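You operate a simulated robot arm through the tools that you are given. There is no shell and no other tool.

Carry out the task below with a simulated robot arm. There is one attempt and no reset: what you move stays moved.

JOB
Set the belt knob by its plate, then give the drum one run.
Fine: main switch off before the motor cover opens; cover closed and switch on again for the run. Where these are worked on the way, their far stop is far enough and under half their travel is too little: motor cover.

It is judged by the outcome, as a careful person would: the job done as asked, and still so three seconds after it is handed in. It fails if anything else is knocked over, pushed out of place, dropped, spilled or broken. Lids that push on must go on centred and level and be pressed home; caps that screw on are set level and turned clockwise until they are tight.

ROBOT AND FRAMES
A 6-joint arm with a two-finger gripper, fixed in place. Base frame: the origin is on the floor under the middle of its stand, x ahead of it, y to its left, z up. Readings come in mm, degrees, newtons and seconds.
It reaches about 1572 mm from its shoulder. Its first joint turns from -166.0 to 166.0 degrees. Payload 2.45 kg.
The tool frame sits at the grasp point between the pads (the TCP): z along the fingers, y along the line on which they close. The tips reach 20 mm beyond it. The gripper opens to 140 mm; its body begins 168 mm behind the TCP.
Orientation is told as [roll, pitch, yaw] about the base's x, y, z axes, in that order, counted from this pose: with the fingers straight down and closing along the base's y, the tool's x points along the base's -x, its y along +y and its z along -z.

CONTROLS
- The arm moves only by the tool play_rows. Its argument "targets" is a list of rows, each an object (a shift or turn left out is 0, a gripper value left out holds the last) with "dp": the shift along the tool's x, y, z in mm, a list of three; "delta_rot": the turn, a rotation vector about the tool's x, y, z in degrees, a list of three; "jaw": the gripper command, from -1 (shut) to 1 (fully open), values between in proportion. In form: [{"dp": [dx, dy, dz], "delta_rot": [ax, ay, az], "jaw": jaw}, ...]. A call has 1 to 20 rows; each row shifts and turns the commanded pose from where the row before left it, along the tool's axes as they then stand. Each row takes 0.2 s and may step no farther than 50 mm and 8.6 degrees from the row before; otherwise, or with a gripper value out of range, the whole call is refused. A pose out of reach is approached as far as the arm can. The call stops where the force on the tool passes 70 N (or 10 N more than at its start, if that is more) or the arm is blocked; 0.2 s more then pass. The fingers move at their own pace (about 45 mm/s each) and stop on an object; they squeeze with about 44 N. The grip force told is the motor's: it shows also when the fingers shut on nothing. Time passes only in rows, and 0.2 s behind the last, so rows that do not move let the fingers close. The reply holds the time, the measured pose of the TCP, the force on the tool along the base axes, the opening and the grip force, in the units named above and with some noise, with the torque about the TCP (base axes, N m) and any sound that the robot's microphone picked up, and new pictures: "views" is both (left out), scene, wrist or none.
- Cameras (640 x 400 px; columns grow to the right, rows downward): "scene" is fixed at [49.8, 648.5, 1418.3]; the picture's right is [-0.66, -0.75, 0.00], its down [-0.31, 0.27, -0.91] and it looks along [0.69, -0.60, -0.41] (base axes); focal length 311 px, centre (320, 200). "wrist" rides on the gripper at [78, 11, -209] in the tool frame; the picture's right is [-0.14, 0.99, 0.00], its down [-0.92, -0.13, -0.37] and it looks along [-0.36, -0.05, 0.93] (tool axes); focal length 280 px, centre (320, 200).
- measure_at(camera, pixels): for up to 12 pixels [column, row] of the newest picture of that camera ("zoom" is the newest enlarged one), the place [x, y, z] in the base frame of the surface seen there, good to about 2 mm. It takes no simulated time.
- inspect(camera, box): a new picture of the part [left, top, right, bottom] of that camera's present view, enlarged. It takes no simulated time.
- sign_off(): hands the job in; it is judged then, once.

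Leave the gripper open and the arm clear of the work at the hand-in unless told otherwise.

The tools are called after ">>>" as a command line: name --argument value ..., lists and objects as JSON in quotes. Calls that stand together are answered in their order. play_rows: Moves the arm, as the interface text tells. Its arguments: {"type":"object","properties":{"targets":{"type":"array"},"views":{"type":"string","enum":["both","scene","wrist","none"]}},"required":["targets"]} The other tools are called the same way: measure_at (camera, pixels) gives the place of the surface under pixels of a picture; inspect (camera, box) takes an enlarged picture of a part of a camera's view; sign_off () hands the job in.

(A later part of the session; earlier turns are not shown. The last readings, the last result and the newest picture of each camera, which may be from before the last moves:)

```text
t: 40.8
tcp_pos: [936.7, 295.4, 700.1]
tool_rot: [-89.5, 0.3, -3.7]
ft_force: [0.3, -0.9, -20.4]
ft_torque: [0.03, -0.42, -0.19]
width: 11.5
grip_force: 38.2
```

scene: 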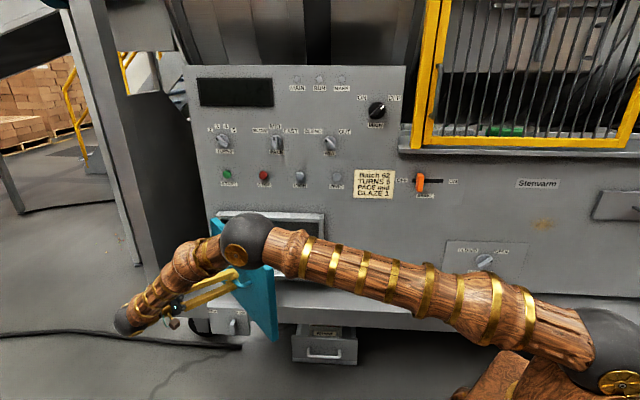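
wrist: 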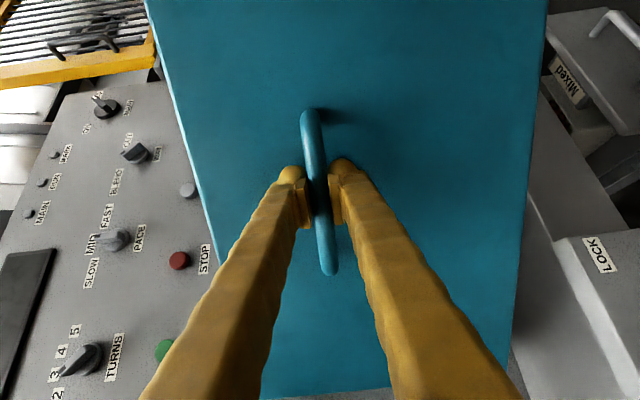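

~49° open with low forces. I check the arm's clearance to the door's free edge by measuring the elbow link and door edge in the scene view.

>>> measure_at --camera "scene" --pixels '[[248, 240], [230, 260], [190, 262], [135, 318], [270, 300], [262, 275], [300, 245], [400, 280], [245, 290], [276, 335], [215, 225]]'

>>> inspect --camera "scene" --box '[100, 200, 340, 350]'

```text
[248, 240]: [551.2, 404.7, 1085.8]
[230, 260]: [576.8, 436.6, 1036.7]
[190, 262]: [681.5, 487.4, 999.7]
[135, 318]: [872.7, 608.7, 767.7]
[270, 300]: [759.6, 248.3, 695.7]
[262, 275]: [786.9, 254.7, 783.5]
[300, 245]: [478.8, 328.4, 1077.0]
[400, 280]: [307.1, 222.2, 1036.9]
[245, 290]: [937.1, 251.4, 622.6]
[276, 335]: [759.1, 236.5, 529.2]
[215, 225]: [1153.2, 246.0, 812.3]
```

```text
2.67 times, centred on (220, 275) of scene
```

zoom: 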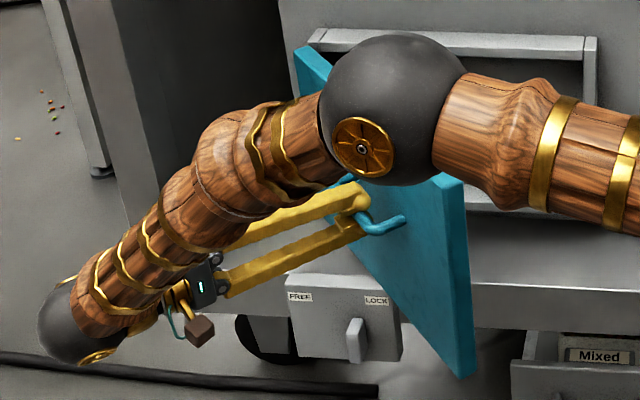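

The elbow is far above (z≈1040) the door's top edge (813); clear. Continue another 16°.

>>> play_rows --targets '[{"dp": [-4.1, 0.7, -18.1], "delta_rot": [0, 4, 0]}, {"dp": [-4.1, 0, -18.1], "delta_rot": [0, 4, 0]}, {"dp": [-4.1, 0, -18.1], "delta_rot": [0, 4, 0]}, {"dp": [-4.1, 0, -18.1], "delta_rot": [0, 4, 0]}, {}]'

```text
t: 41.5
tcp_pos: [919.3, 284.1, 699.9]
tool_rot: [-87.6, -0.1, -7.6]
ft_force: [-6.1, -2.8, 11.2]
ft_torque: [-0.07, 0.61, -1.06]
width: 11.4
grip_force: 38.8
out of reach, approached as far as the arm can: row 1, 2, 3
stopped in row 3: the force on the tool passed its limit at 82 N (the readings are from after the stop); the commanded pose is now the measured one
```

scene: 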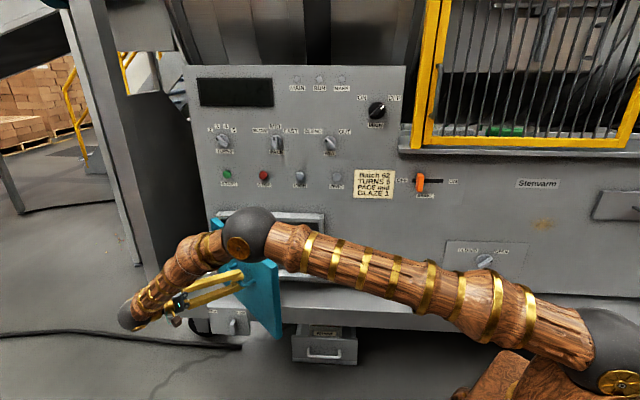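
wrist: 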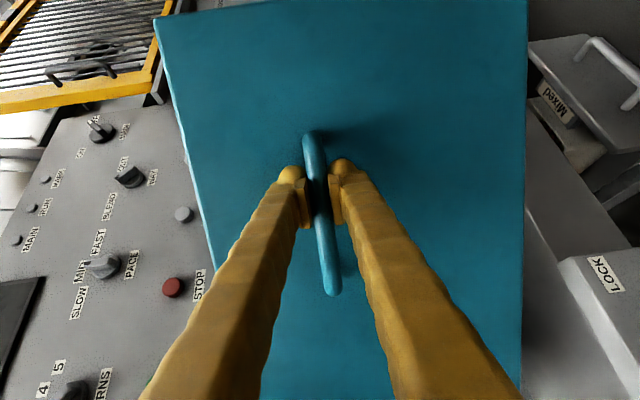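

The arm's joints limit further following; door is ~50° open. I release the handle and retreat 100 mm, then will push the cover further from its inner side.

>>> play_rows --targets '[{"jaw": 0}, {}, {}, {}, {"dp": [0, 0, -40]}, {"dp": [0, 0, -50]}, {}]'

```text
t: 43.1
tcp_pos: [905.8, 327.5, 695.8]
tool_rot: [-86.0, -0.2, -5.8]
ft_force: [0.1, 0.2, -0.4]
ft_torque: [0.01, 0.0, 0.0]
width: 70.2
grip_force: 0.1
out of reach, approached as far as the arm can: row 5, 6
```

scene: 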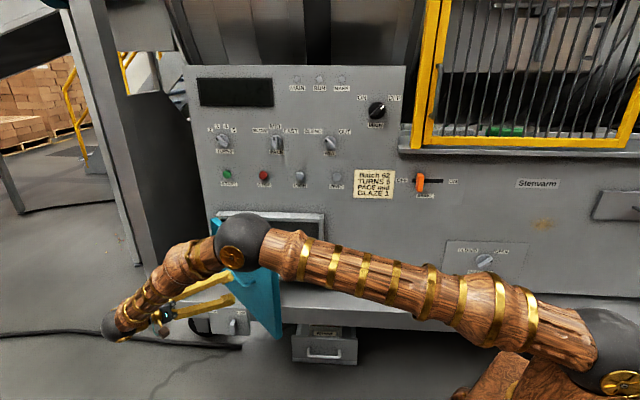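
wrist: 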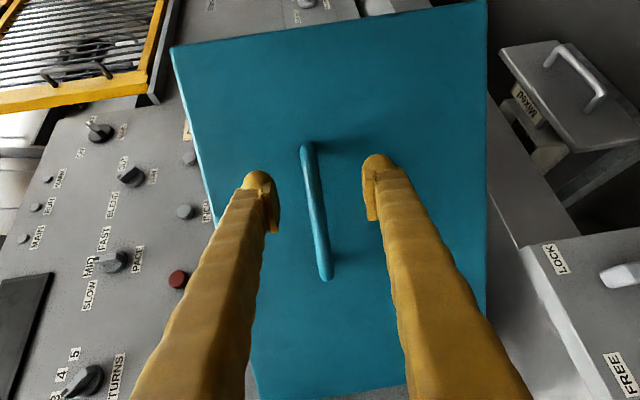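

Tips are just clear of the handle. The wrist is near its limit, so I turn back (negative about tool y) while moving away from the door along tool +x/−z.

>>> play_rows --targets '[{"dp": [0, 0, 0], "delta_rot": [0, -5, 0]}, {"dp": [10, 0, -10], "delta_rot": [0, -6, 0]}, {"dp": [20, 0, -15], "delta_rot": [0, -6, 0]}, {"dp": [30, 0, -20], "delta_rot": [0, -6, 0]}, {"dp": [40, 0, -10], "delta_rot": [0, -6, 0]}, {}]'

```text
t: 44.5
tcp_pos: [801.0, 368.6, 696.9]
tool_rot: [-87.9, -1.3, 21.6]
ft_force: [-0.7, 0.4, 0.0]
ft_torque: [0.02, 0.02, 0.02]
width: 70.0
grip_force: 0.2
```

scene: 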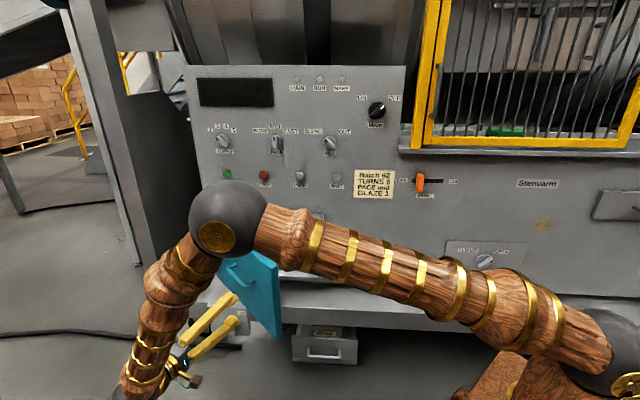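
wrist: 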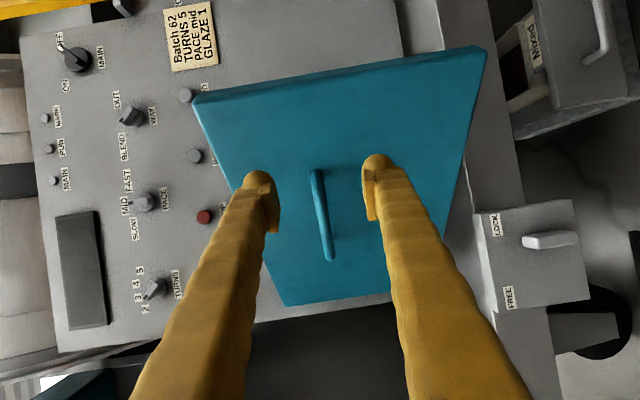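

Now I swing around the door's free edge (~(771,255)): rotate to yaw ≈76° while moving −x, jaws closing, staying at y≈368.

>>> play_rows --targets '[{"dp": [12.1, 0, -4.8], "delta_rot": [0, -6, 0], "jaw": -1}, {"dp": [11.5, 0, -6.0], "delta_rot": [0, -6, 0]}, {"dp": [10.8, 0, -7.2], "delta_rot": [0, -6, 0]}, {"dp": [10.0, 0, -8.3], "delta_rot": [0, -6, 0]}, {"dp": [9.1, 0, -9.3], "delta_rot": [0, -6, 0]}, {"dp": [8.1, 0, -10.2], "delta_rot": [0, -6, 0]}, {"dp": [7.0, 0, -11.0], "delta_rot": [0, -6, 0]}, {"dp": [5.8, 0, -11.6], "delta_rot": [0, -6, 0]}, {"dp": [4.5, 0, -12.2], "delta_rot": [0, -6, 0]}, {}]'

```text
t: 46.7
tcp_pos: [680.4, 369.8, 695.2]
tool_rot: [-89.7, -2.5, 75.5]
ft_force: [0.5, -1.3, -1.0]
ft_torque: [0.04, -0.02, 0.0]
width: 0.3
grip_force: 29.2
```

scene: 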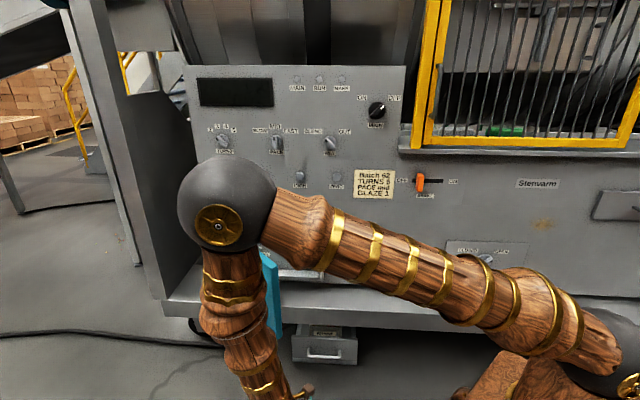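
wrist: 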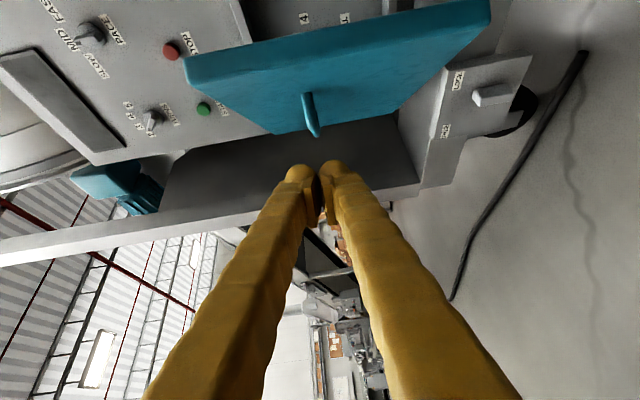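

Clear of the door. Now move −y by ~230 mm to get to the inner side of the door (passing in front of its free edge), staying at x≈680.

>>> play_rows --targets '[{"dp": [42.6, 0, 10.9]}, {"dp": [42.6, 0, 10.9]}, {"dp": [42.6, 0, 10.9]}, {"dp": [42.6, 0, 10.9]}, {"dp": [42.6, 0, 10.9]}, {"dp": [20, 0, 5]}, {}]'

```text
t: 48.3
tcp_pos: [678.0, 126.2, 682.1]
tool_rot: [-89.7, -2.4, 75.5]
ft_force: [0.1, 0.1, 0.9]
ft_torque: [0.02, 0.03, 0.0]
width: 0.0
grip_force: 29.2
```

scene: 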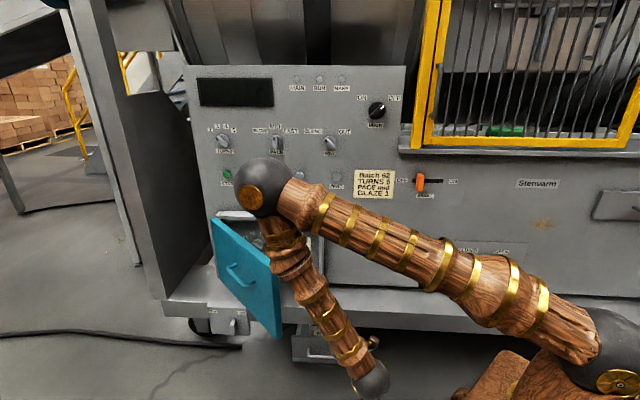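
wrist: 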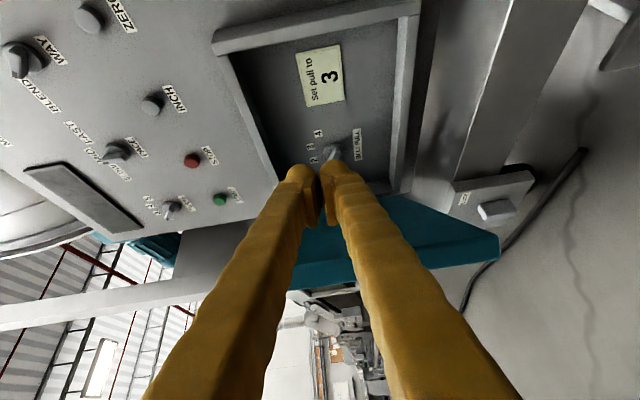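

Inside I can see the plate "Set pull to 3" at (325,75) and the belt-pull knob at (335,150). I zoom in.

>>> inspect --camera "wrist" --box '[210, 0, 450, 220]'

>>> measure_at --camera "wrist" --pixels '[[320, 75], [335, 150], [325, 155], [356, 143], [250, 100], [370, 100], [410, 60], [230, 40], [360, 240], [490, 235], [270, 170], [400, 170]]'

```text
1.82 times, centred on (330, 110) of wrist
```

zoom: 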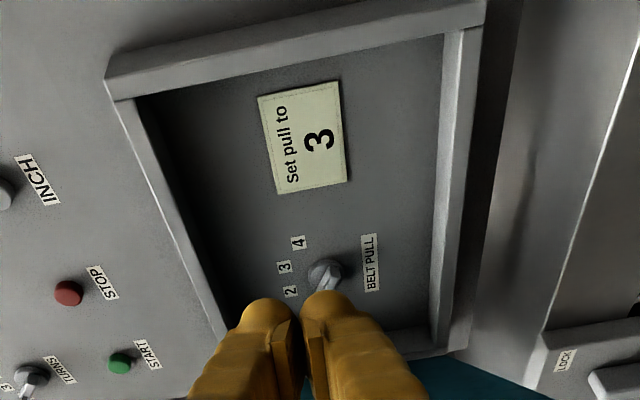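

```text
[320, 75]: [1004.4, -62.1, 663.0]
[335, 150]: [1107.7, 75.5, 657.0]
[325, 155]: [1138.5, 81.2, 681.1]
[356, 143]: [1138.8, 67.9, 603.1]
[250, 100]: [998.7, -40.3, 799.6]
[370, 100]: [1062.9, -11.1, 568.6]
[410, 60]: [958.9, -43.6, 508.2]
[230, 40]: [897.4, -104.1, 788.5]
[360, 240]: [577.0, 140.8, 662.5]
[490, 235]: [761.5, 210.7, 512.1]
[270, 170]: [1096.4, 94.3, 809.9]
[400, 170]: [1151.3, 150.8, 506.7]
```

The plate says "Set pull to 3"; the BELT PULL knob sits at about (1108,75,657) with settings 2-3-4. First I open the cover further from inside: turn to yaw ≈87°, advance along +x to x≈860 beside the inner face.

>>> play_rows --targets '[{"delta_rot": [0, -6, 0]}, {"delta_rot": [0, -6, 0]}, {"dp": [0, -10, 45]}, {"dp": [0, -10, 45]}, {"dp": [0, 0, 45]}, {"dp": [0, 0, 40]}, {}]'

```text
t: 49.9
tcp_pos: [891.4, 153.2, 710.4]
tool_rot: [-90.3, -2.3, 87.5]
ft_force: [-0.1, -0.5, -0.2]
ft_torque: [0.03, 0.03, 0.0]
width: 0.0
grip_force: 29.6
out of reach, approached as far as the arm can: row 1, 2
```

scene: 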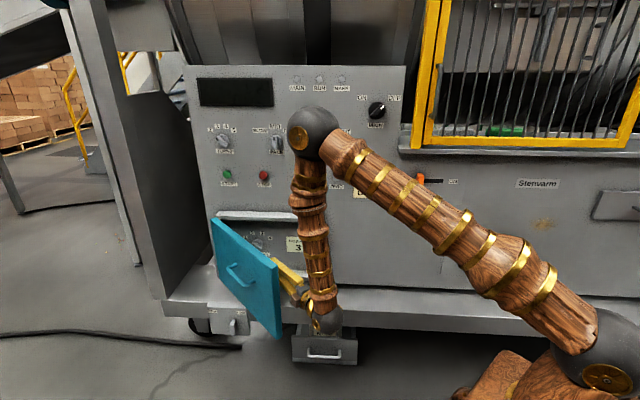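
wrist: 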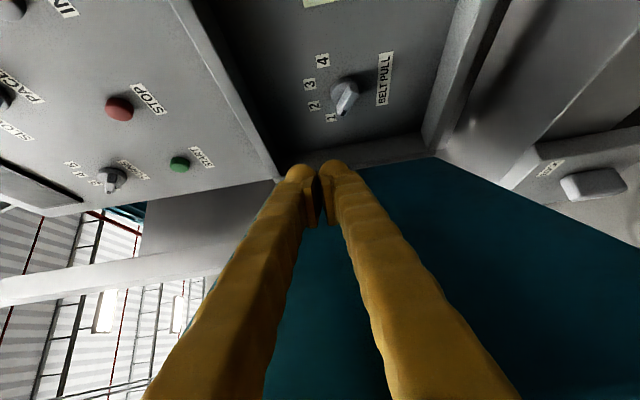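

Knob labels 1‑2‑3‑4 are visible; the pointer is at 1. I check the distance to the door's inner face and then push.

>>> measure_at --camera "wrist" --pixels '[[400, 220], [450, 300], [500, 250], [330, 300], [600, 330], [345, 95], [312, 105], [331, 118], [310, 85], [322, 62], [385, 75]]'

>>> inspect --camera "wrist" --box '[280, 30, 410, 150]'

```text
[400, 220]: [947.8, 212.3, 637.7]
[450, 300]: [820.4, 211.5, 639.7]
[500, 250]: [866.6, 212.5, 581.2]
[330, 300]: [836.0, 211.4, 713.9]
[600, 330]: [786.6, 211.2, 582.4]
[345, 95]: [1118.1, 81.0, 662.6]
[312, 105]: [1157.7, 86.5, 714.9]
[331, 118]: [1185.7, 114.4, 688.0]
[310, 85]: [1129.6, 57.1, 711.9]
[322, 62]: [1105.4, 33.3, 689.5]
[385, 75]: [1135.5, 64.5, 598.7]
```

```text
3.33 times, centred on (345, 90) of wrist
```

zoom: 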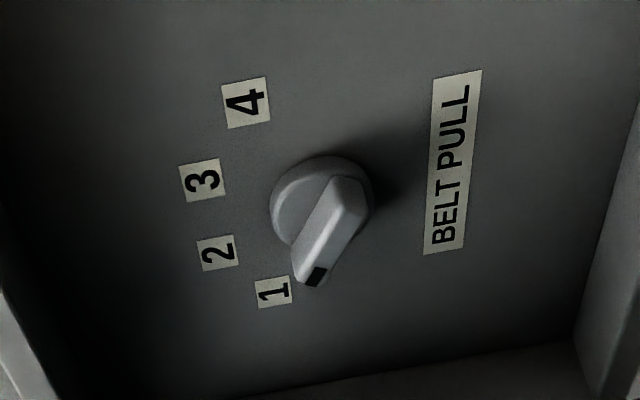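

The inner face is flat at y≈212 (door at 45°). I push along tool −x: two approach rows, then follow an arc (5° steps).

>>> play_rows --targets '[{"dp": [-22, 0, 0]}, {"dp": [-22, 0, 0]}, {"dp": [-26, 0, 1], "delta_rot": [0, 5, 0]}, {"dp": [-26, 0, 1], "delta_rot": [0, 5, 0]}, {"dp": [-26, 0, 1], "delta_rot": [0, 5, 0]}, {}]'

```text
t: 51.3
tcp_pos: [909.0, 276.1, 718.4]
tool_rot: [-89.5, -2.4, 72.4]
ft_force: [-0.5, -0.8, 0.2]
ft_torque: [-0.01, 0.0, 0.01]
width: 0.0
grip_force: 29.3
```

scene: 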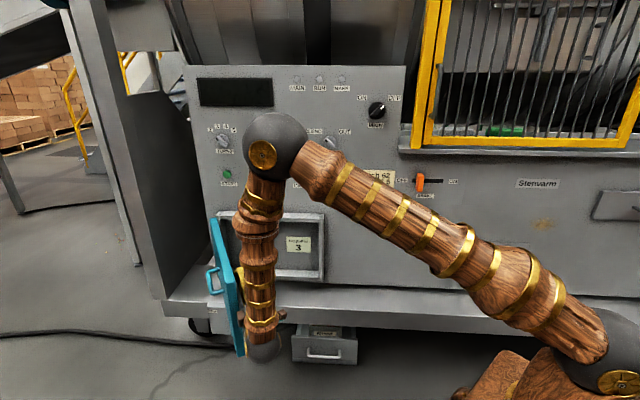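
wrist: 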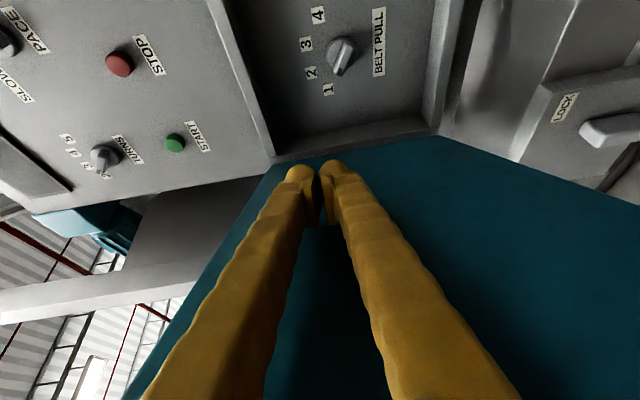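

The door follows easily (~65°+). Continue pushing 5 more steps to find the far stop.

>>> play_rows --targets '[{"dp": [-26, 0, 1], "delta_rot": [0, 5, 0]}, {"dp": [-26, 0, 1], "delta_rot": [0, 5, 0]}, {"dp": [-26, 0, 1], "delta_rot": [0, 5, 0]}, {"dp": [-26, 0, 1], "delta_rot": [0, 5, 0]}, {"dp": [-26, 0, 1], "delta_rot": [0, 5, 0]}, {}]'

```text
t: 52.7
tcp_pos: [971.2, 388.1, 721.5]
tool_rot: [-88.7, -1.9, 47.4]
ft_force: [0.1, 0.0, 0.8]
ft_torque: [0.01, 0.02, 0.04]
width: 0.0
grip_force: 29.4
```

scene: 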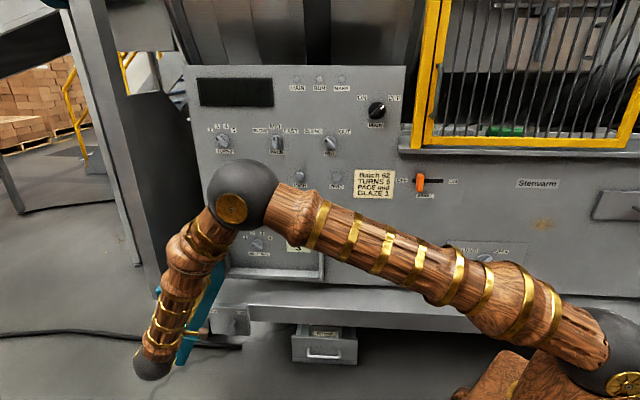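
wrist: 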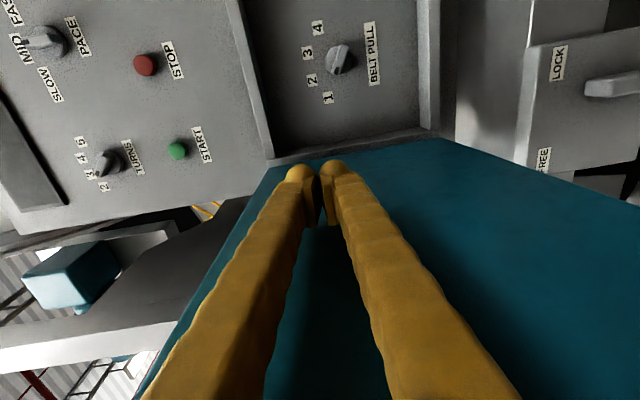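

Door ~90° now. Three more steps to see if the stop is near.

>>> play_rows --targets '[{"dp": [-26, 0, 1], "delta_rot": [0, 5, 0]}, {"dp": [-26, 0, 1], "delta_rot": [0, 5, 0]}, {"dp": [-26, 0, 1], "delta_rot": [0, 5, 0]}, {}]'

```text
t: 53.5
tcp_pos: [1021.6, 438.5, 722.9]
tool_rot: [-88.4, -1.6, 34.7]
ft_force: [-3.6, 5.0, -1.1]
ft_torque: [-0.36, -0.24, 0.22]
width: 0.0
grip_force: 29.8
stopped in row 3: the force on the tool passed its limit at 83 N (the readings are from after the stop); the commanded pose is now the measured one
```

scene: 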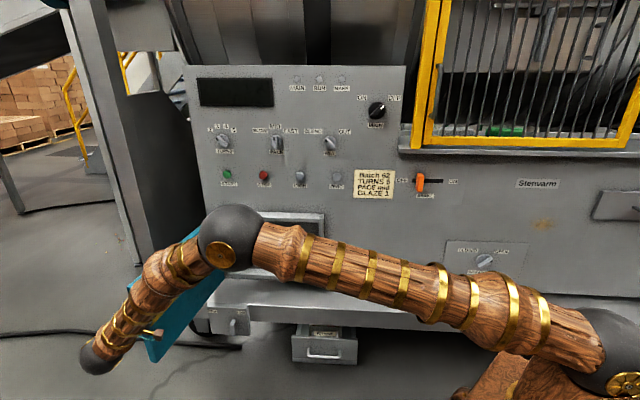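
wrist: 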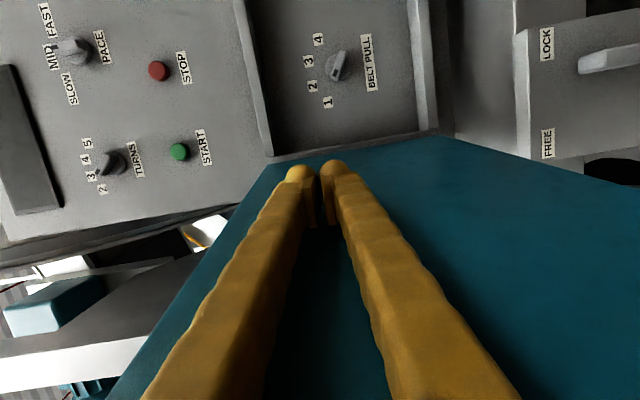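

The door hit its far stop (~100°). I back off the inner face (tool +x), level the tool (yaw to 45°), and move to face the BELT PULL knob.

>>> play_rows --targets '[{"dp": [30, 0, 0]}, {"dp": [30, 0, 0], "delta_rot": [0, -5, 0]}, {"dp": [40, 0, 0], "delta_rot": [0, -5.3, 0]}, {"dp": [40, 0, 0]}, {}]'

```text
t: 54.7
tcp_pos: [912.8, 349.3, 719.7]
tool_rot: [-88.6, -2.0, 44.9]
ft_force: [0.3, 0.2, 0.3]
ft_torque: [-0.02, 0.02, -0.05]
width: 0.0
grip_force: 28.7
```

scene: 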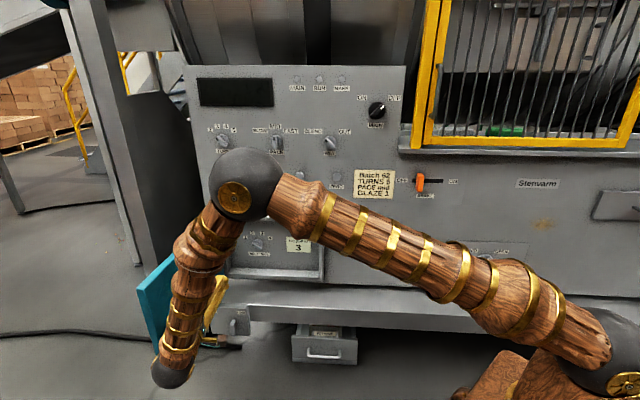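
wrist: 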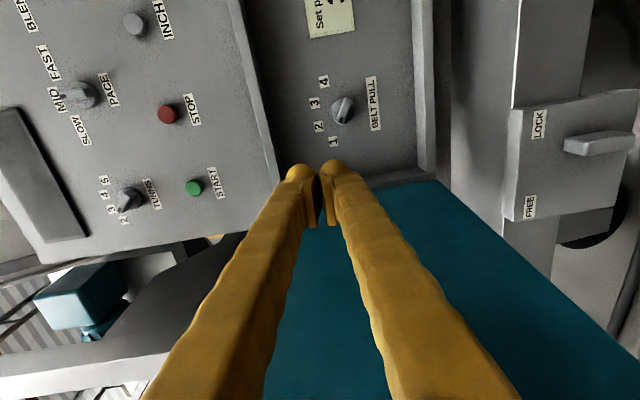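

>>> inspect --camera "wrist" --box '[290, 60, 400, 160]'

>>> measure_at --camera "wrist" --pixels '[[341, 109], [338, 120], [346, 99], [334, 140], [319, 127], [314, 103], [324, 81], [374, 104], [333, 108], [352, 112]]'

```text
4.00 times, centred on (345, 110) of wrist
```

zoom: 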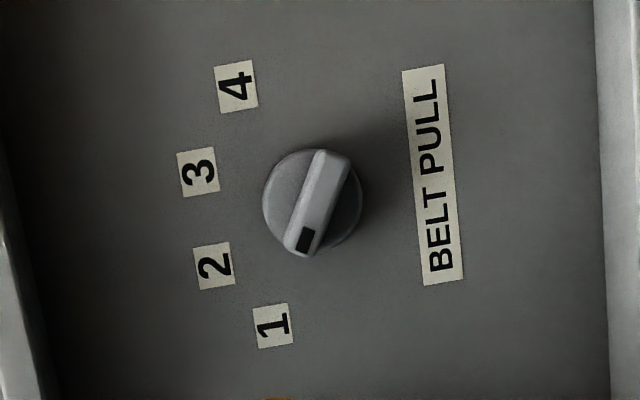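

```text
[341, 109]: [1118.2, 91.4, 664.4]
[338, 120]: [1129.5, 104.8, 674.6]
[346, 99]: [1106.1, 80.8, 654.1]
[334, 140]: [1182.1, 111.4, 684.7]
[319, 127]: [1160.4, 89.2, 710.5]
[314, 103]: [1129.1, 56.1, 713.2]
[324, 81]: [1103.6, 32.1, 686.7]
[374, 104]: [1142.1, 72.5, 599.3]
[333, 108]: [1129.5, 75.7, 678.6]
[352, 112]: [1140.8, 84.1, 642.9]
```

The knob bar is centred near u≈−856, z≈664, pointing at 1 (bar angle ≈149°); positions look 40° apart, so 3 is at ≈70°. I level the tool, come in front of the knob at n≈360, open to 70 mm and roll −146° so that the fingers straddle the bar with the whole clockwise travel available.

>>> play_rows --targets '[{"dp": [35, 0, 0], "delta_rot": [1.4, 0, -2], "jaw": 0}, {"dp": [0, 50, 0]}, {"dp": [0, 5.5, 0]}, {"delta_rot": [0, 0, -8.5]}, {"delta_rot": [0, 0, -8.5]}, {"delta_rot": [0, 0, -8.5]}, {"delta_rot": [0, 0, -8.5]}, {"delta_rot": [0, 0, -8.5]}, {"delta_rot": [0, 0, -8.5]}, {"delta_rot": [0, 0, -8.5]}, {"delta_rot": [0, 0, -8.5]}, {"delta_rot": [0, 0, -8.5]}, {"delta_rot": [0, 0, -8.5]}, {"delta_rot": [0, 0, -8.5]}, {"delta_rot": [0, 0, -8.5]}, {"delta_rot": [0, 0, -8.5]}, {"delta_rot": [0, 0, -8.5]}, {"delta_rot": [0, 0, -8.5]}, {"delta_rot": [0, 0, -8.5]}, {"delta_rot": [0, 0, -8.5]}]'

```text
t: 58.9
tcp_pos: [887.2, 324.1, 662.6]
tool_rot: [89.9, 35.4, -135.1]
ft_force: [0.2, -0.9, -0.4]
ft_torque: [0.0, 0.0, 0.01]
width: 70.3
grip_force: 0.0
```

scene: 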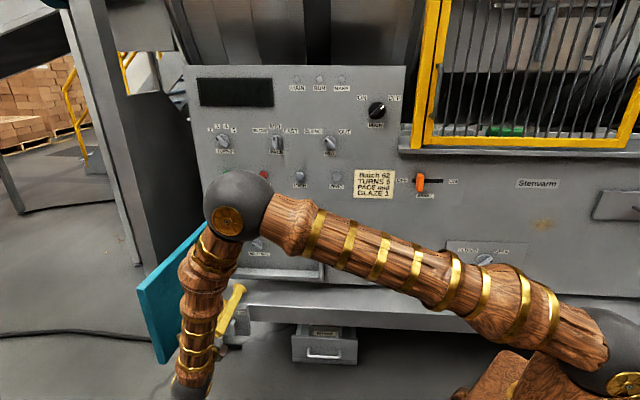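
wrist: 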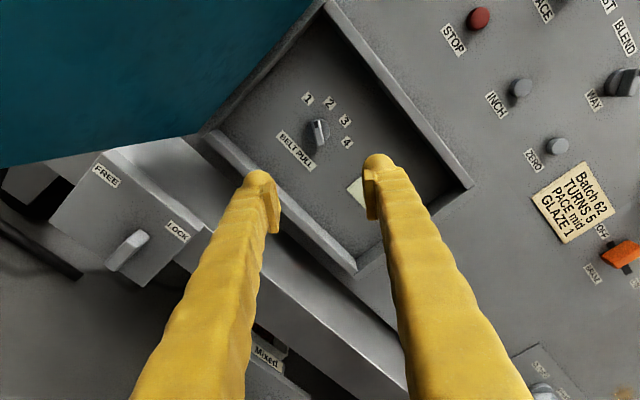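

Aligned; the knob is at (320,130). I approach 220 mm to n≈140 and re-measure.

>>> play_rows --targets '[{"dp": [0, 0, 44]}, {"dp": [0, 0, 44]}, {"dp": [0, 0, 44]}, {"dp": [0, 0, 44]}, {"dp": [0, 0, 44]}, {}]'

>>> inspect --camera "wrist" --box '[260, 90, 380, 210]'

```text
t: 60.3
tcp_pos: [1047.1, 170.1, 662.9]
tool_rot: [89.9, 35.4, -135.2]
ft_force: [0.4, 0.2, -0.9]
ft_torque: [0.02, 0.0, -0.02]
width: 69.9
grip_force: 0.0
```

scene: 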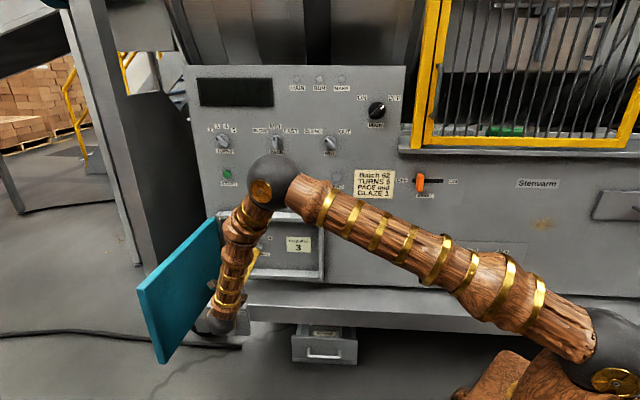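
wrist: 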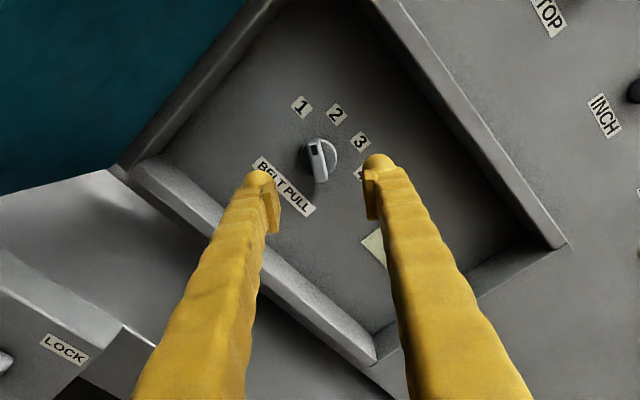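

```text
3.33 times, centred on (320, 150) of wrist
```

zoom: 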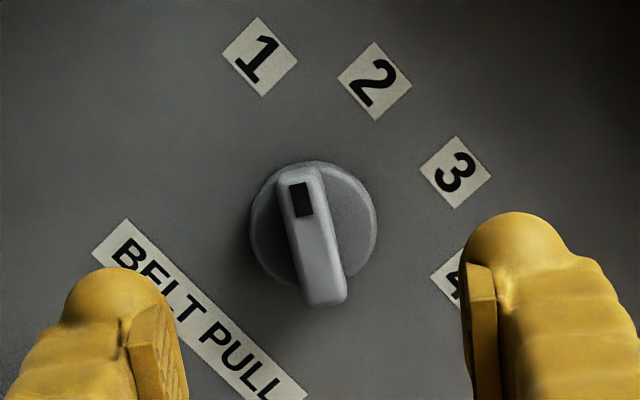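

>>> measure_at --camera "zoom" --pixels '[[300, 180], [325, 290], [313, 235], [298, 240], [332, 240], [305, 290], [345, 290], [282, 185], [318, 175], [262, 230], [370, 230]]'

```text
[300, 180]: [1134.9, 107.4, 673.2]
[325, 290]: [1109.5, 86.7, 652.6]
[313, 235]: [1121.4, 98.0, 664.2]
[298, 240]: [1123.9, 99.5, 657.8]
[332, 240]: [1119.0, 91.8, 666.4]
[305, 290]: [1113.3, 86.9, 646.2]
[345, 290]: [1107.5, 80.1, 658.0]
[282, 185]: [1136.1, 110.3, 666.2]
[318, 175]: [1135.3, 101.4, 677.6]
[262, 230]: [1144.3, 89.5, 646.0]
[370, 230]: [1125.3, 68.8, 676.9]
```

Bar at ≈148°, nearly centred. I trim roll −3.2°, y −0.8 mm, go in 103 mm to n≈35 and close.

>>> play_rows --targets '[{"dp": [0, -0.8, 33], "delta_rot": [0, 0, -3.2]}, {"dp": [0, 0, 35]}, {"dp": [0, 0, 25]}, {"dp": [0, 0, 10]}, {}, {"jaw": -1}, {}, {}, {}, {}, {}]' --views "wrist"

```text
t: 62.7
tcp_pos: [1116.4, 97.4, 658.7]
tool_rot: [89.8, 32.0, -135.1]
ft_force: [48.0, 17.8, -47.2]
ft_torque: [0.11, 0.33, 0.47]
width: 15.3
grip_force: 41.2
```

wrist: 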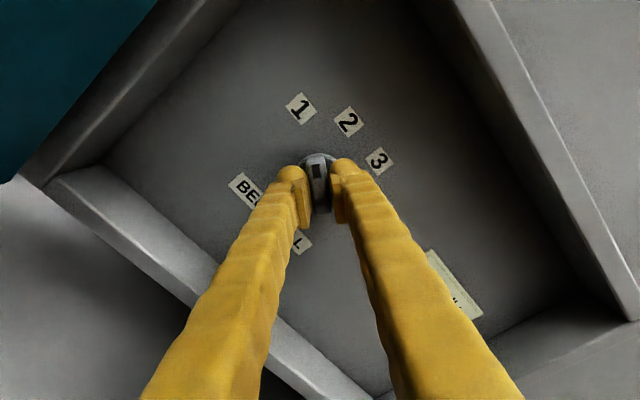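

Side force ~65 N along tool −y; relieve with small −y shifts.

>>> play_rows --targets '[{"dp": [0, -1, 0]}, {"dp": [0, -1, 0]}, {"dp": [0, -1, 0]}, {}]' --views "none"

```text
t: 63.7
tcp_pos: [1117.0, 97.4, 659.0]
tool_rot: [90.0, 32.3, -135.2]
ft_force: [-32.2, 16.5, -13.0]
ft_torque: [0.1, 0.16, -0.15]
width: 15.1
grip_force: 41.5
```

>>> play_rows --targets '[{"dp": [0, 0, -1.2]}, {}, {"delta_rot": [0, 0, 5]}, {"delta_rot": [0, 0, 5]}, {"delta_rot": [0, 0, 5]}, {"delta_rot": [0, 0, 5]}, {}]' --views "wrist"

```text
t: 65.3
tcp_pos: [1117.0, 97.7, 658.9]
tool_rot: [90.0, 52.2, -135.2]
ft_force: [27.6, -22.4, -7.8]
ft_torque: [0.04, 0.07, 0.04]
width: 15.1
grip_force: 41.0
```

wrist: 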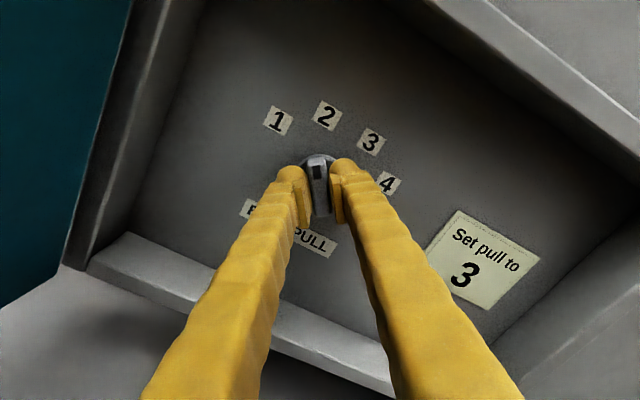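

The knob turns with the tool (now ~128°). Continue 40° more.

>>> play_rows --targets '[{"dp": [0, 0, 0.8], "delta_rot": [0, 0, 5]}, {"delta_rot": [0, 0, 5]}, {"delta_rot": [0, 0, 5]}, {"delta_rot": [0, 0, 5]}, {"delta_rot": [0, 0, 5]}, {"delta_rot": [0, 0, 5]}, {"delta_rot": [0, 0, 5]}, {"delta_rot": [0, 0, 5]}, {}]' --views "wrist"

```text
t: 67.3
tcp_pos: [1116.3, 99.6, 658.9]
tool_rot: [-88.6, 87.7, 46.5]
ft_force: [16.5, 11.2, 1.7]
ft_torque: [-0.04, -0.01, 0.19]
width: 14.9
grip_force: 40.8
```

wrist: 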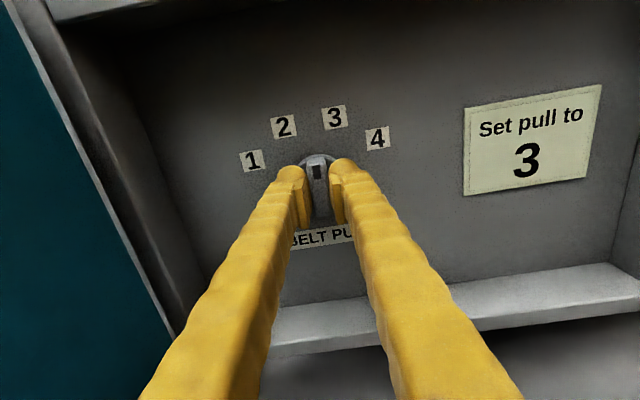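

At ~88° now, near between 2 and 3. Turn another 18° to point at 3.

>>> play_rows --targets '[{"delta_rot": [0, 0, 5]}, {"delta_rot": [0, 0, 5]}, {"delta_rot": [0, 0, 4]}, {"delta_rot": [0, 0, 4]}, {}]' --views "wrist"

>>> inspect --camera "wrist" --box '[220, 80, 420, 240]'

```text
t: 68.5
tcp_pos: [1117.3, 99.2, 657.7]
tool_rot: [-90.1, 69.7, 44.9]
ft_force: [35.2, 29.8, 12.9]
ft_torque: [-0.16, -0.03, 0.47]
width: 15.1
grip_force: 41.3
```

wrist: 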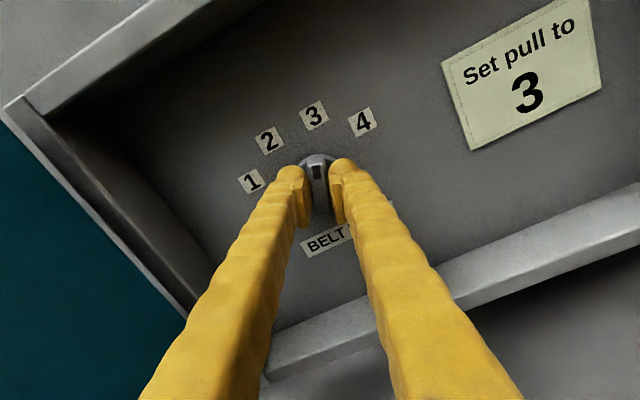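

```text
2.50 times, centred on (320, 160) of wrist
```

zoom: 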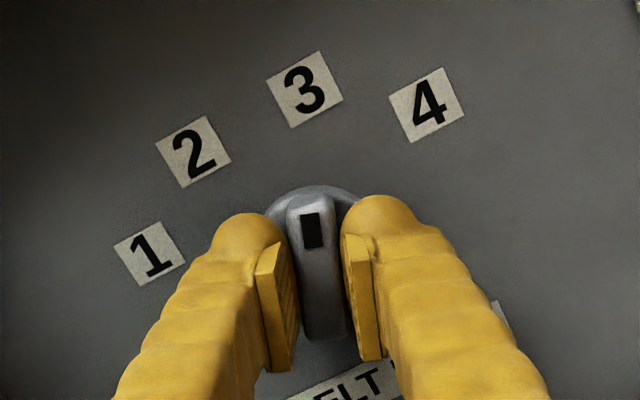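

The mark aims at 3. I release and back off to check.

>>> play_rows --targets '[{"jaw": 0}, {}, {}, {}, {"dp": [0, 0, -40]}, {"dp": [0, 0, -50]}, {}]'

>>> inspect --camera "wrist" --box '[240, 80, 400, 240]'

```text
t: 70.1
tcp_pos: [1053.1, 163.9, 657.0]
tool_rot: [-89.8, 69.7, 45.0]
ft_force: [0.4, -0.1, -0.9]
ft_torque: [0.0, 0.03, 0.0]
width: 70.0
grip_force: 0.1
```

scene: 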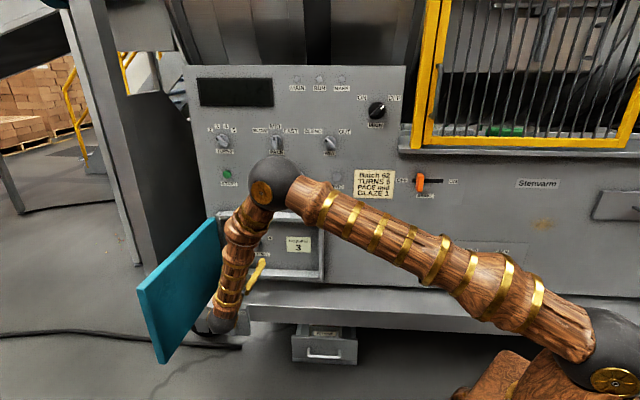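
wrist: 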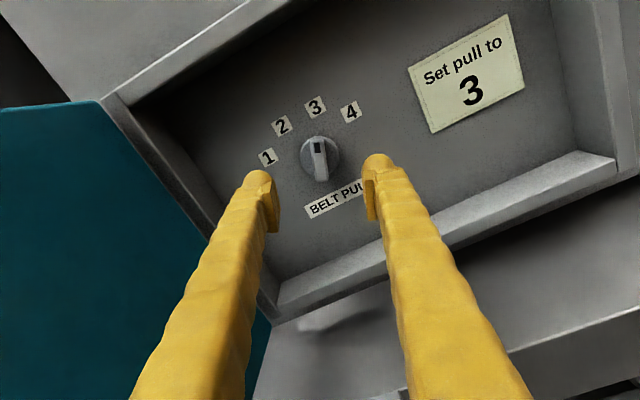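

```text
2.50 times, centred on (320, 160) of wrist
```

zoom: 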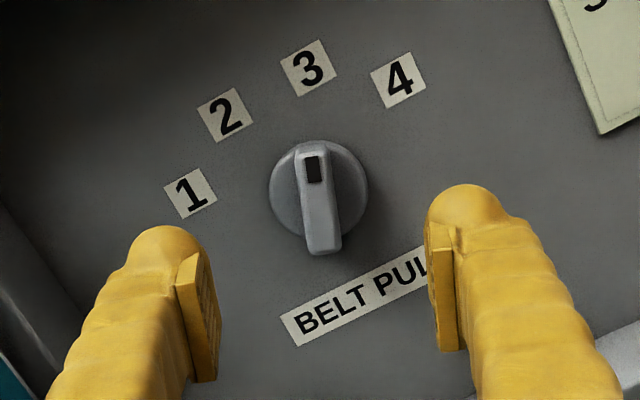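

>>> measure_at --camera "zoom" --pixels '[[310, 155], [325, 240], [308, 68], [225, 115], [398, 80], [190, 192], [318, 200], [275, 190], [365, 185]]'

```text
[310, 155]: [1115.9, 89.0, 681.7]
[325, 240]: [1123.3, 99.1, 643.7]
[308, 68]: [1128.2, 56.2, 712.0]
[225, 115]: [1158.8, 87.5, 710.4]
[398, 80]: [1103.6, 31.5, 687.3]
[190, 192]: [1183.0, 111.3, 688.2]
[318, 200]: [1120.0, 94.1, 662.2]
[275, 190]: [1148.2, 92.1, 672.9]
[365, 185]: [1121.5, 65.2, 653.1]
```

The knob points at 3 (bar angle ≈72°). Now I need to close the cover. I measure the door's pose in the scene view before retreating.

>>> measure_at --camera "scene" --pixels '[[150, 300], [160, 350], [200, 280], [215, 235], [145, 285], [141, 300], [152, 340], [180, 260], [139, 292], [170, 330]]'

>>> inspect --camera "scene" --box '[110, 200, 290, 370]'

```text
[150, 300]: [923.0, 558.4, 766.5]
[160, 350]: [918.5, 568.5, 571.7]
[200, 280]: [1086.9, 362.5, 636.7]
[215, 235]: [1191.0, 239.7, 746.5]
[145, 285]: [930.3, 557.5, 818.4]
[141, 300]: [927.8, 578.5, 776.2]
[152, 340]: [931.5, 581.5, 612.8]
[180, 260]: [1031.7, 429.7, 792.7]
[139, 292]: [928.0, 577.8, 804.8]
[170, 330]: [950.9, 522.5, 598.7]
```

```text
2.35 times, centred on (200, 285) of scene
```

zoom: 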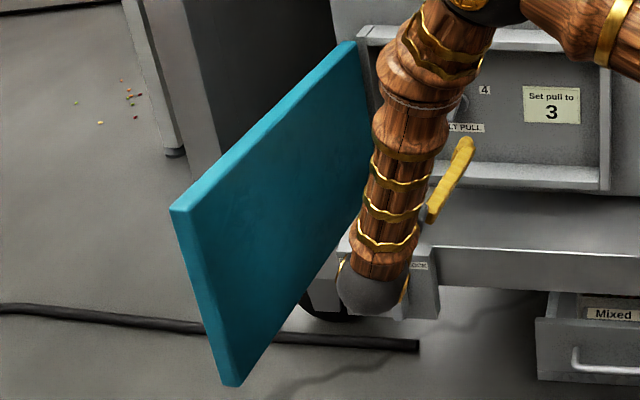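

The door is at ≈95°, free edge centre near u≈−1060, n≈510. I check for obstacles left of it (the grey pillar) and then retreat out of the box.

>>> measure_at --camera "scene" --pixels '[[130, 150], [150, 240], [110, 200], [170, 200], [120, 250], [90, 60], [180, 110]]'

>>> play_rows --targets '[{"dp": [0, 0, -46]}, {"dp": [0, 0, -46]}, {"dp": [0, 0, -46]}, {"dp": [0, 0, -46]}, {"dp": [0, 0, -46]}, {"dp": [0, 0, -46]}, {"dp": [0, 0, -46], "delta_rot": [0, 0, -7]}, {"dp": [0, 0, -46], "delta_rot": [0, 0, -7]}, {"dp": [0, 0, -46], "delta_rot": [0, 0, -6.3]}, {"dp": [0, 0, -46]}, {"dp": [0, 0, -46], "jaw": 1}, {}]'

```text
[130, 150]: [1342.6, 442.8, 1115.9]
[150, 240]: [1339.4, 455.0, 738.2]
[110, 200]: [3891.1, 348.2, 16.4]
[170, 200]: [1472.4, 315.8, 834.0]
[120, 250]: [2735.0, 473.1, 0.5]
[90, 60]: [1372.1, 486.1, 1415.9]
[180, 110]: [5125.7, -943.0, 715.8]
```

```text
t: 72.7
tcp_pos: [695.0, 517.6, 660.1]
tool_rot: [78.5, 89.9, -146.7]
ft_force: [-0.5, 0.6, -0.4]
ft_torque: [0.01, -0.01, -0.01]
width: 122.2
grip_force: 0.1
```

scene: 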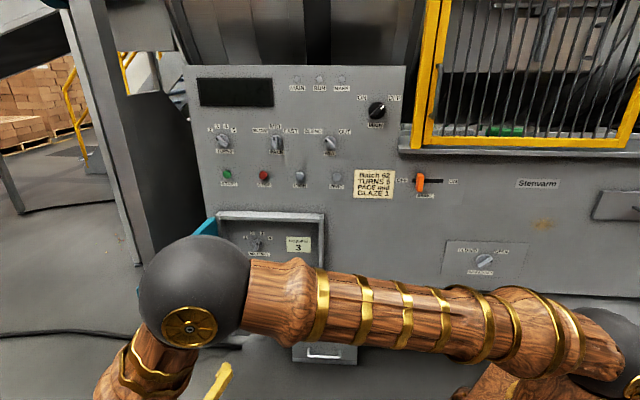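
wrist: 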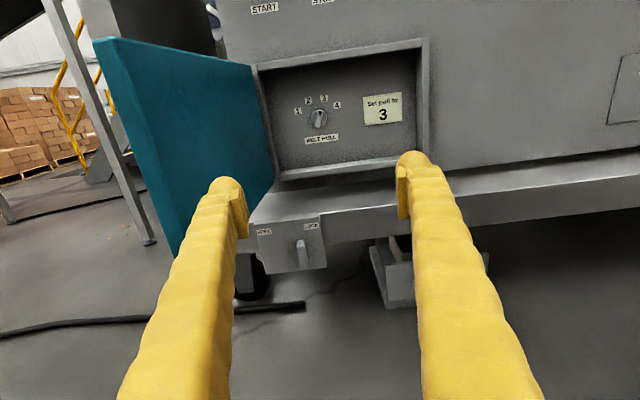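

Inside reads fine: plate 3, knob at 3. Now shift 201 mm to the left (tool −y) in front of the door's free edge with jaws fully open, yaw 5° to line up with the door.

>>> play_rows --targets '[{"dp": [0, -40.2, 0]}, {"dp": [0, -40.2, 0]}, {"dp": [0, -40.2, 0]}, {"dp": [0, -40.2, 0]}, {"dp": [0, -40.2, 0], "delta_rot": [-5, 0, 0]}, {}]'

```text
t: 74.1
tcp_pos: [838.0, 662.2, 656.3]
tool_rot: [77.3, 89.8, -152.8]
ft_force: [0.4, 0.6, 0.8]
ft_torque: [0.0, 0.02, -0.02]
width: 140.1
grip_force: 0.1
```

scene: 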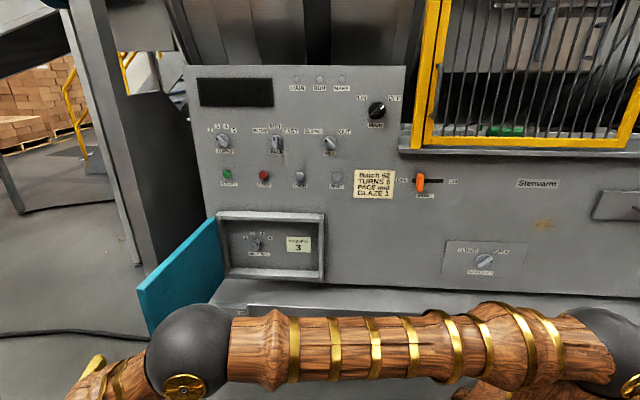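
wrist: 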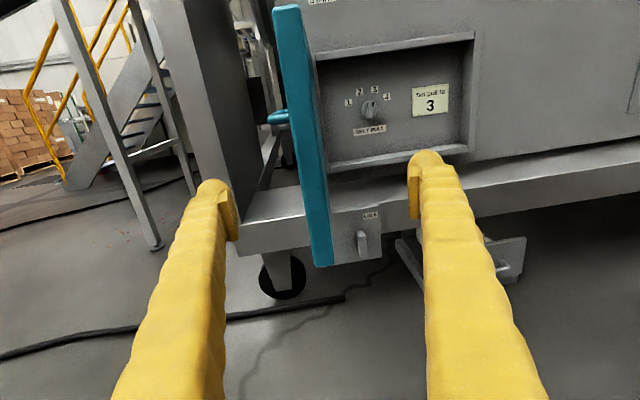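

The door edge is between the open fingers. I advance ~150 mm so that the tips straddle the door ~50 mm past its edge.

>>> play_rows --targets '[{"dp": [0, 0, 40]}, {"dp": [0, 0, 40]}, {"dp": [0, 0, 40]}, {"dp": [0, 0, 30]}, {}]'

```text
t: 75.3
tcp_pos: [936.3, 549.3, 660.1]
tool_rot: [72.7, 89.7, -157.4]
ft_force: [0.0, 0.4, 0.4]
ft_torque: [0.03, 0.02, -0.01]
width: 139.9
grip_force: 0.0
```

scene: 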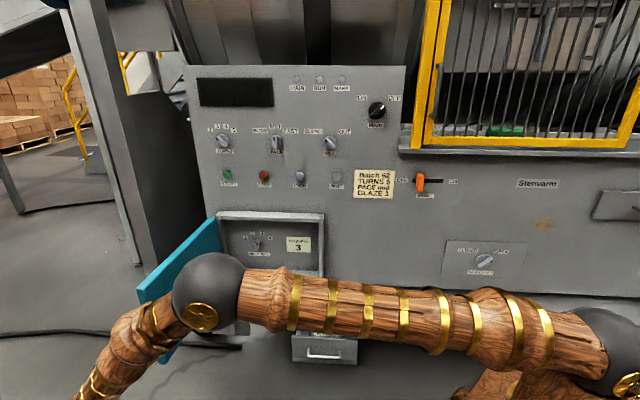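
wrist: 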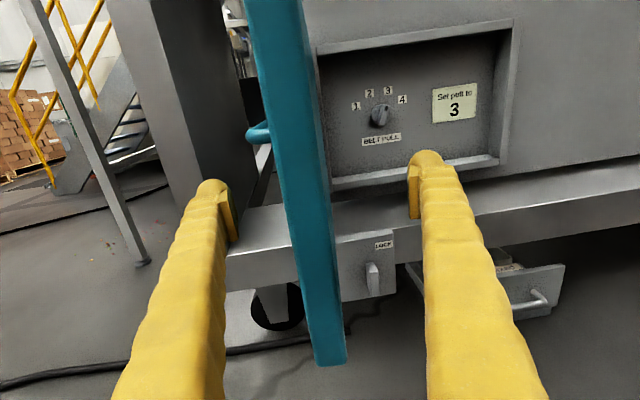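

The fingers straddle the edge. I narrow the jaws to ~80 mm (loose straddle) and drag the door closed along its arc (4° steps: y +28.6, z +1, turn +4° about tool x).

>>> play_rows --targets '[{"jaw": 0.14}, {}, {}, {"dp": [0, 28.6, 1], "delta_rot": [4, 0, 0]}, {"dp": [0, 28.6, 1], "delta_rot": [4, 0, 0]}, {"dp": [0, 28.6, 1], "delta_rot": [4, 0, 0]}, {"dp": [0, 28.6, 1], "delta_rot": [4, 0, 0]}, {}]'

```text
t: 77.1
tcp_pos: [857.7, 464.6, 658.2]
tool_rot: [53.2, 89.9, -161.0]
ft_force: [-0.1, 0.1, 0.1]
ft_torque: [0.0, -0.01, 0.0]
width: 79.9
grip_force: 0.1
```

scene: 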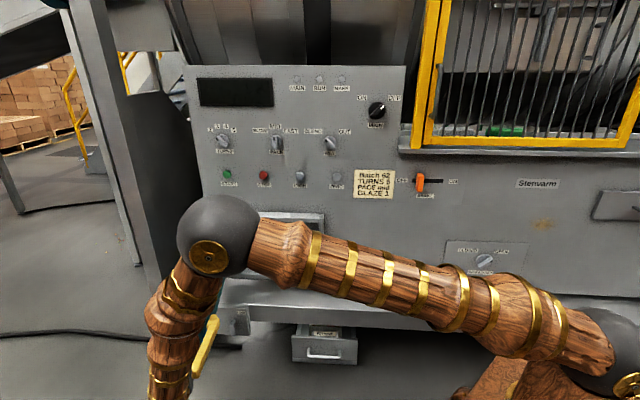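
wrist: 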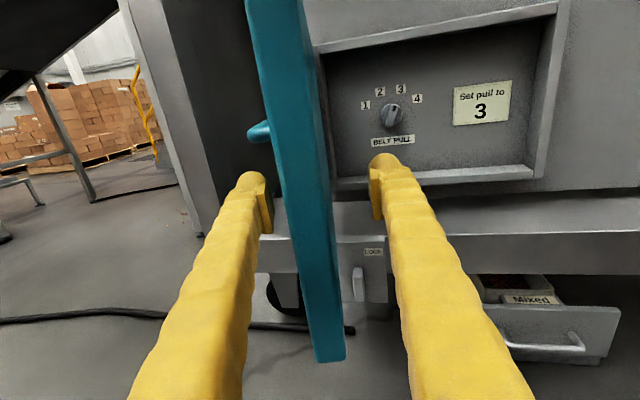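

The door follows. Continue 32° more.

>>> play_rows --targets '[{"dp": [0, 28.6, 1], "delta_rot": [4, 0, 0]}, {"dp": [0, 28.6, 1], "delta_rot": [4, 0, 0]}, {"dp": [0, 28.6, 1], "delta_rot": [4, 0, 0]}, {"dp": [0, 28.6, 1], "delta_rot": [4, 0, 0]}, {"dp": [0, 28.6, 1], "delta_rot": [4, 0, 0]}, {"dp": [0, 28.6, 1], "delta_rot": [4, 0, 0]}, {"dp": [0, 28.6, 1], "delta_rot": [4, 0, 0]}, {"dp": [0, 28.6, 1], "delta_rot": [4, 0, 0]}, {}]'

```text
t: 79.1
tcp_pos: [786.7, 248.4, 658.5]
tool_rot: [22.9, 89.8, -159.1]
ft_force: [-0.1, 1.1, -0.2]
ft_torque: [0.0, 0.01, 0.02]
width: 79.6
grip_force: 0.0
```

scene: 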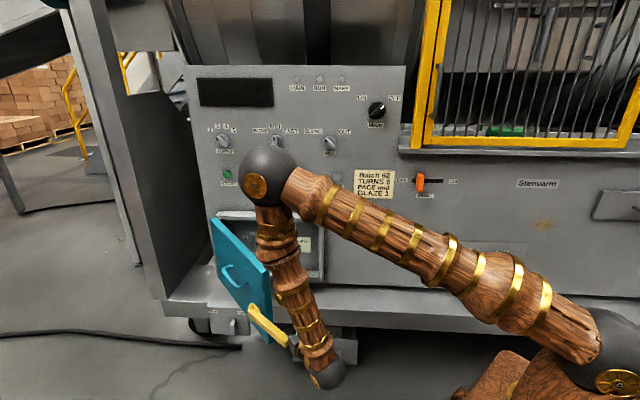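
wrist: 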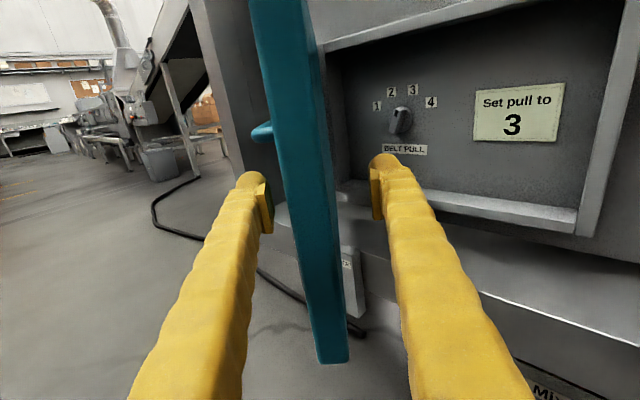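

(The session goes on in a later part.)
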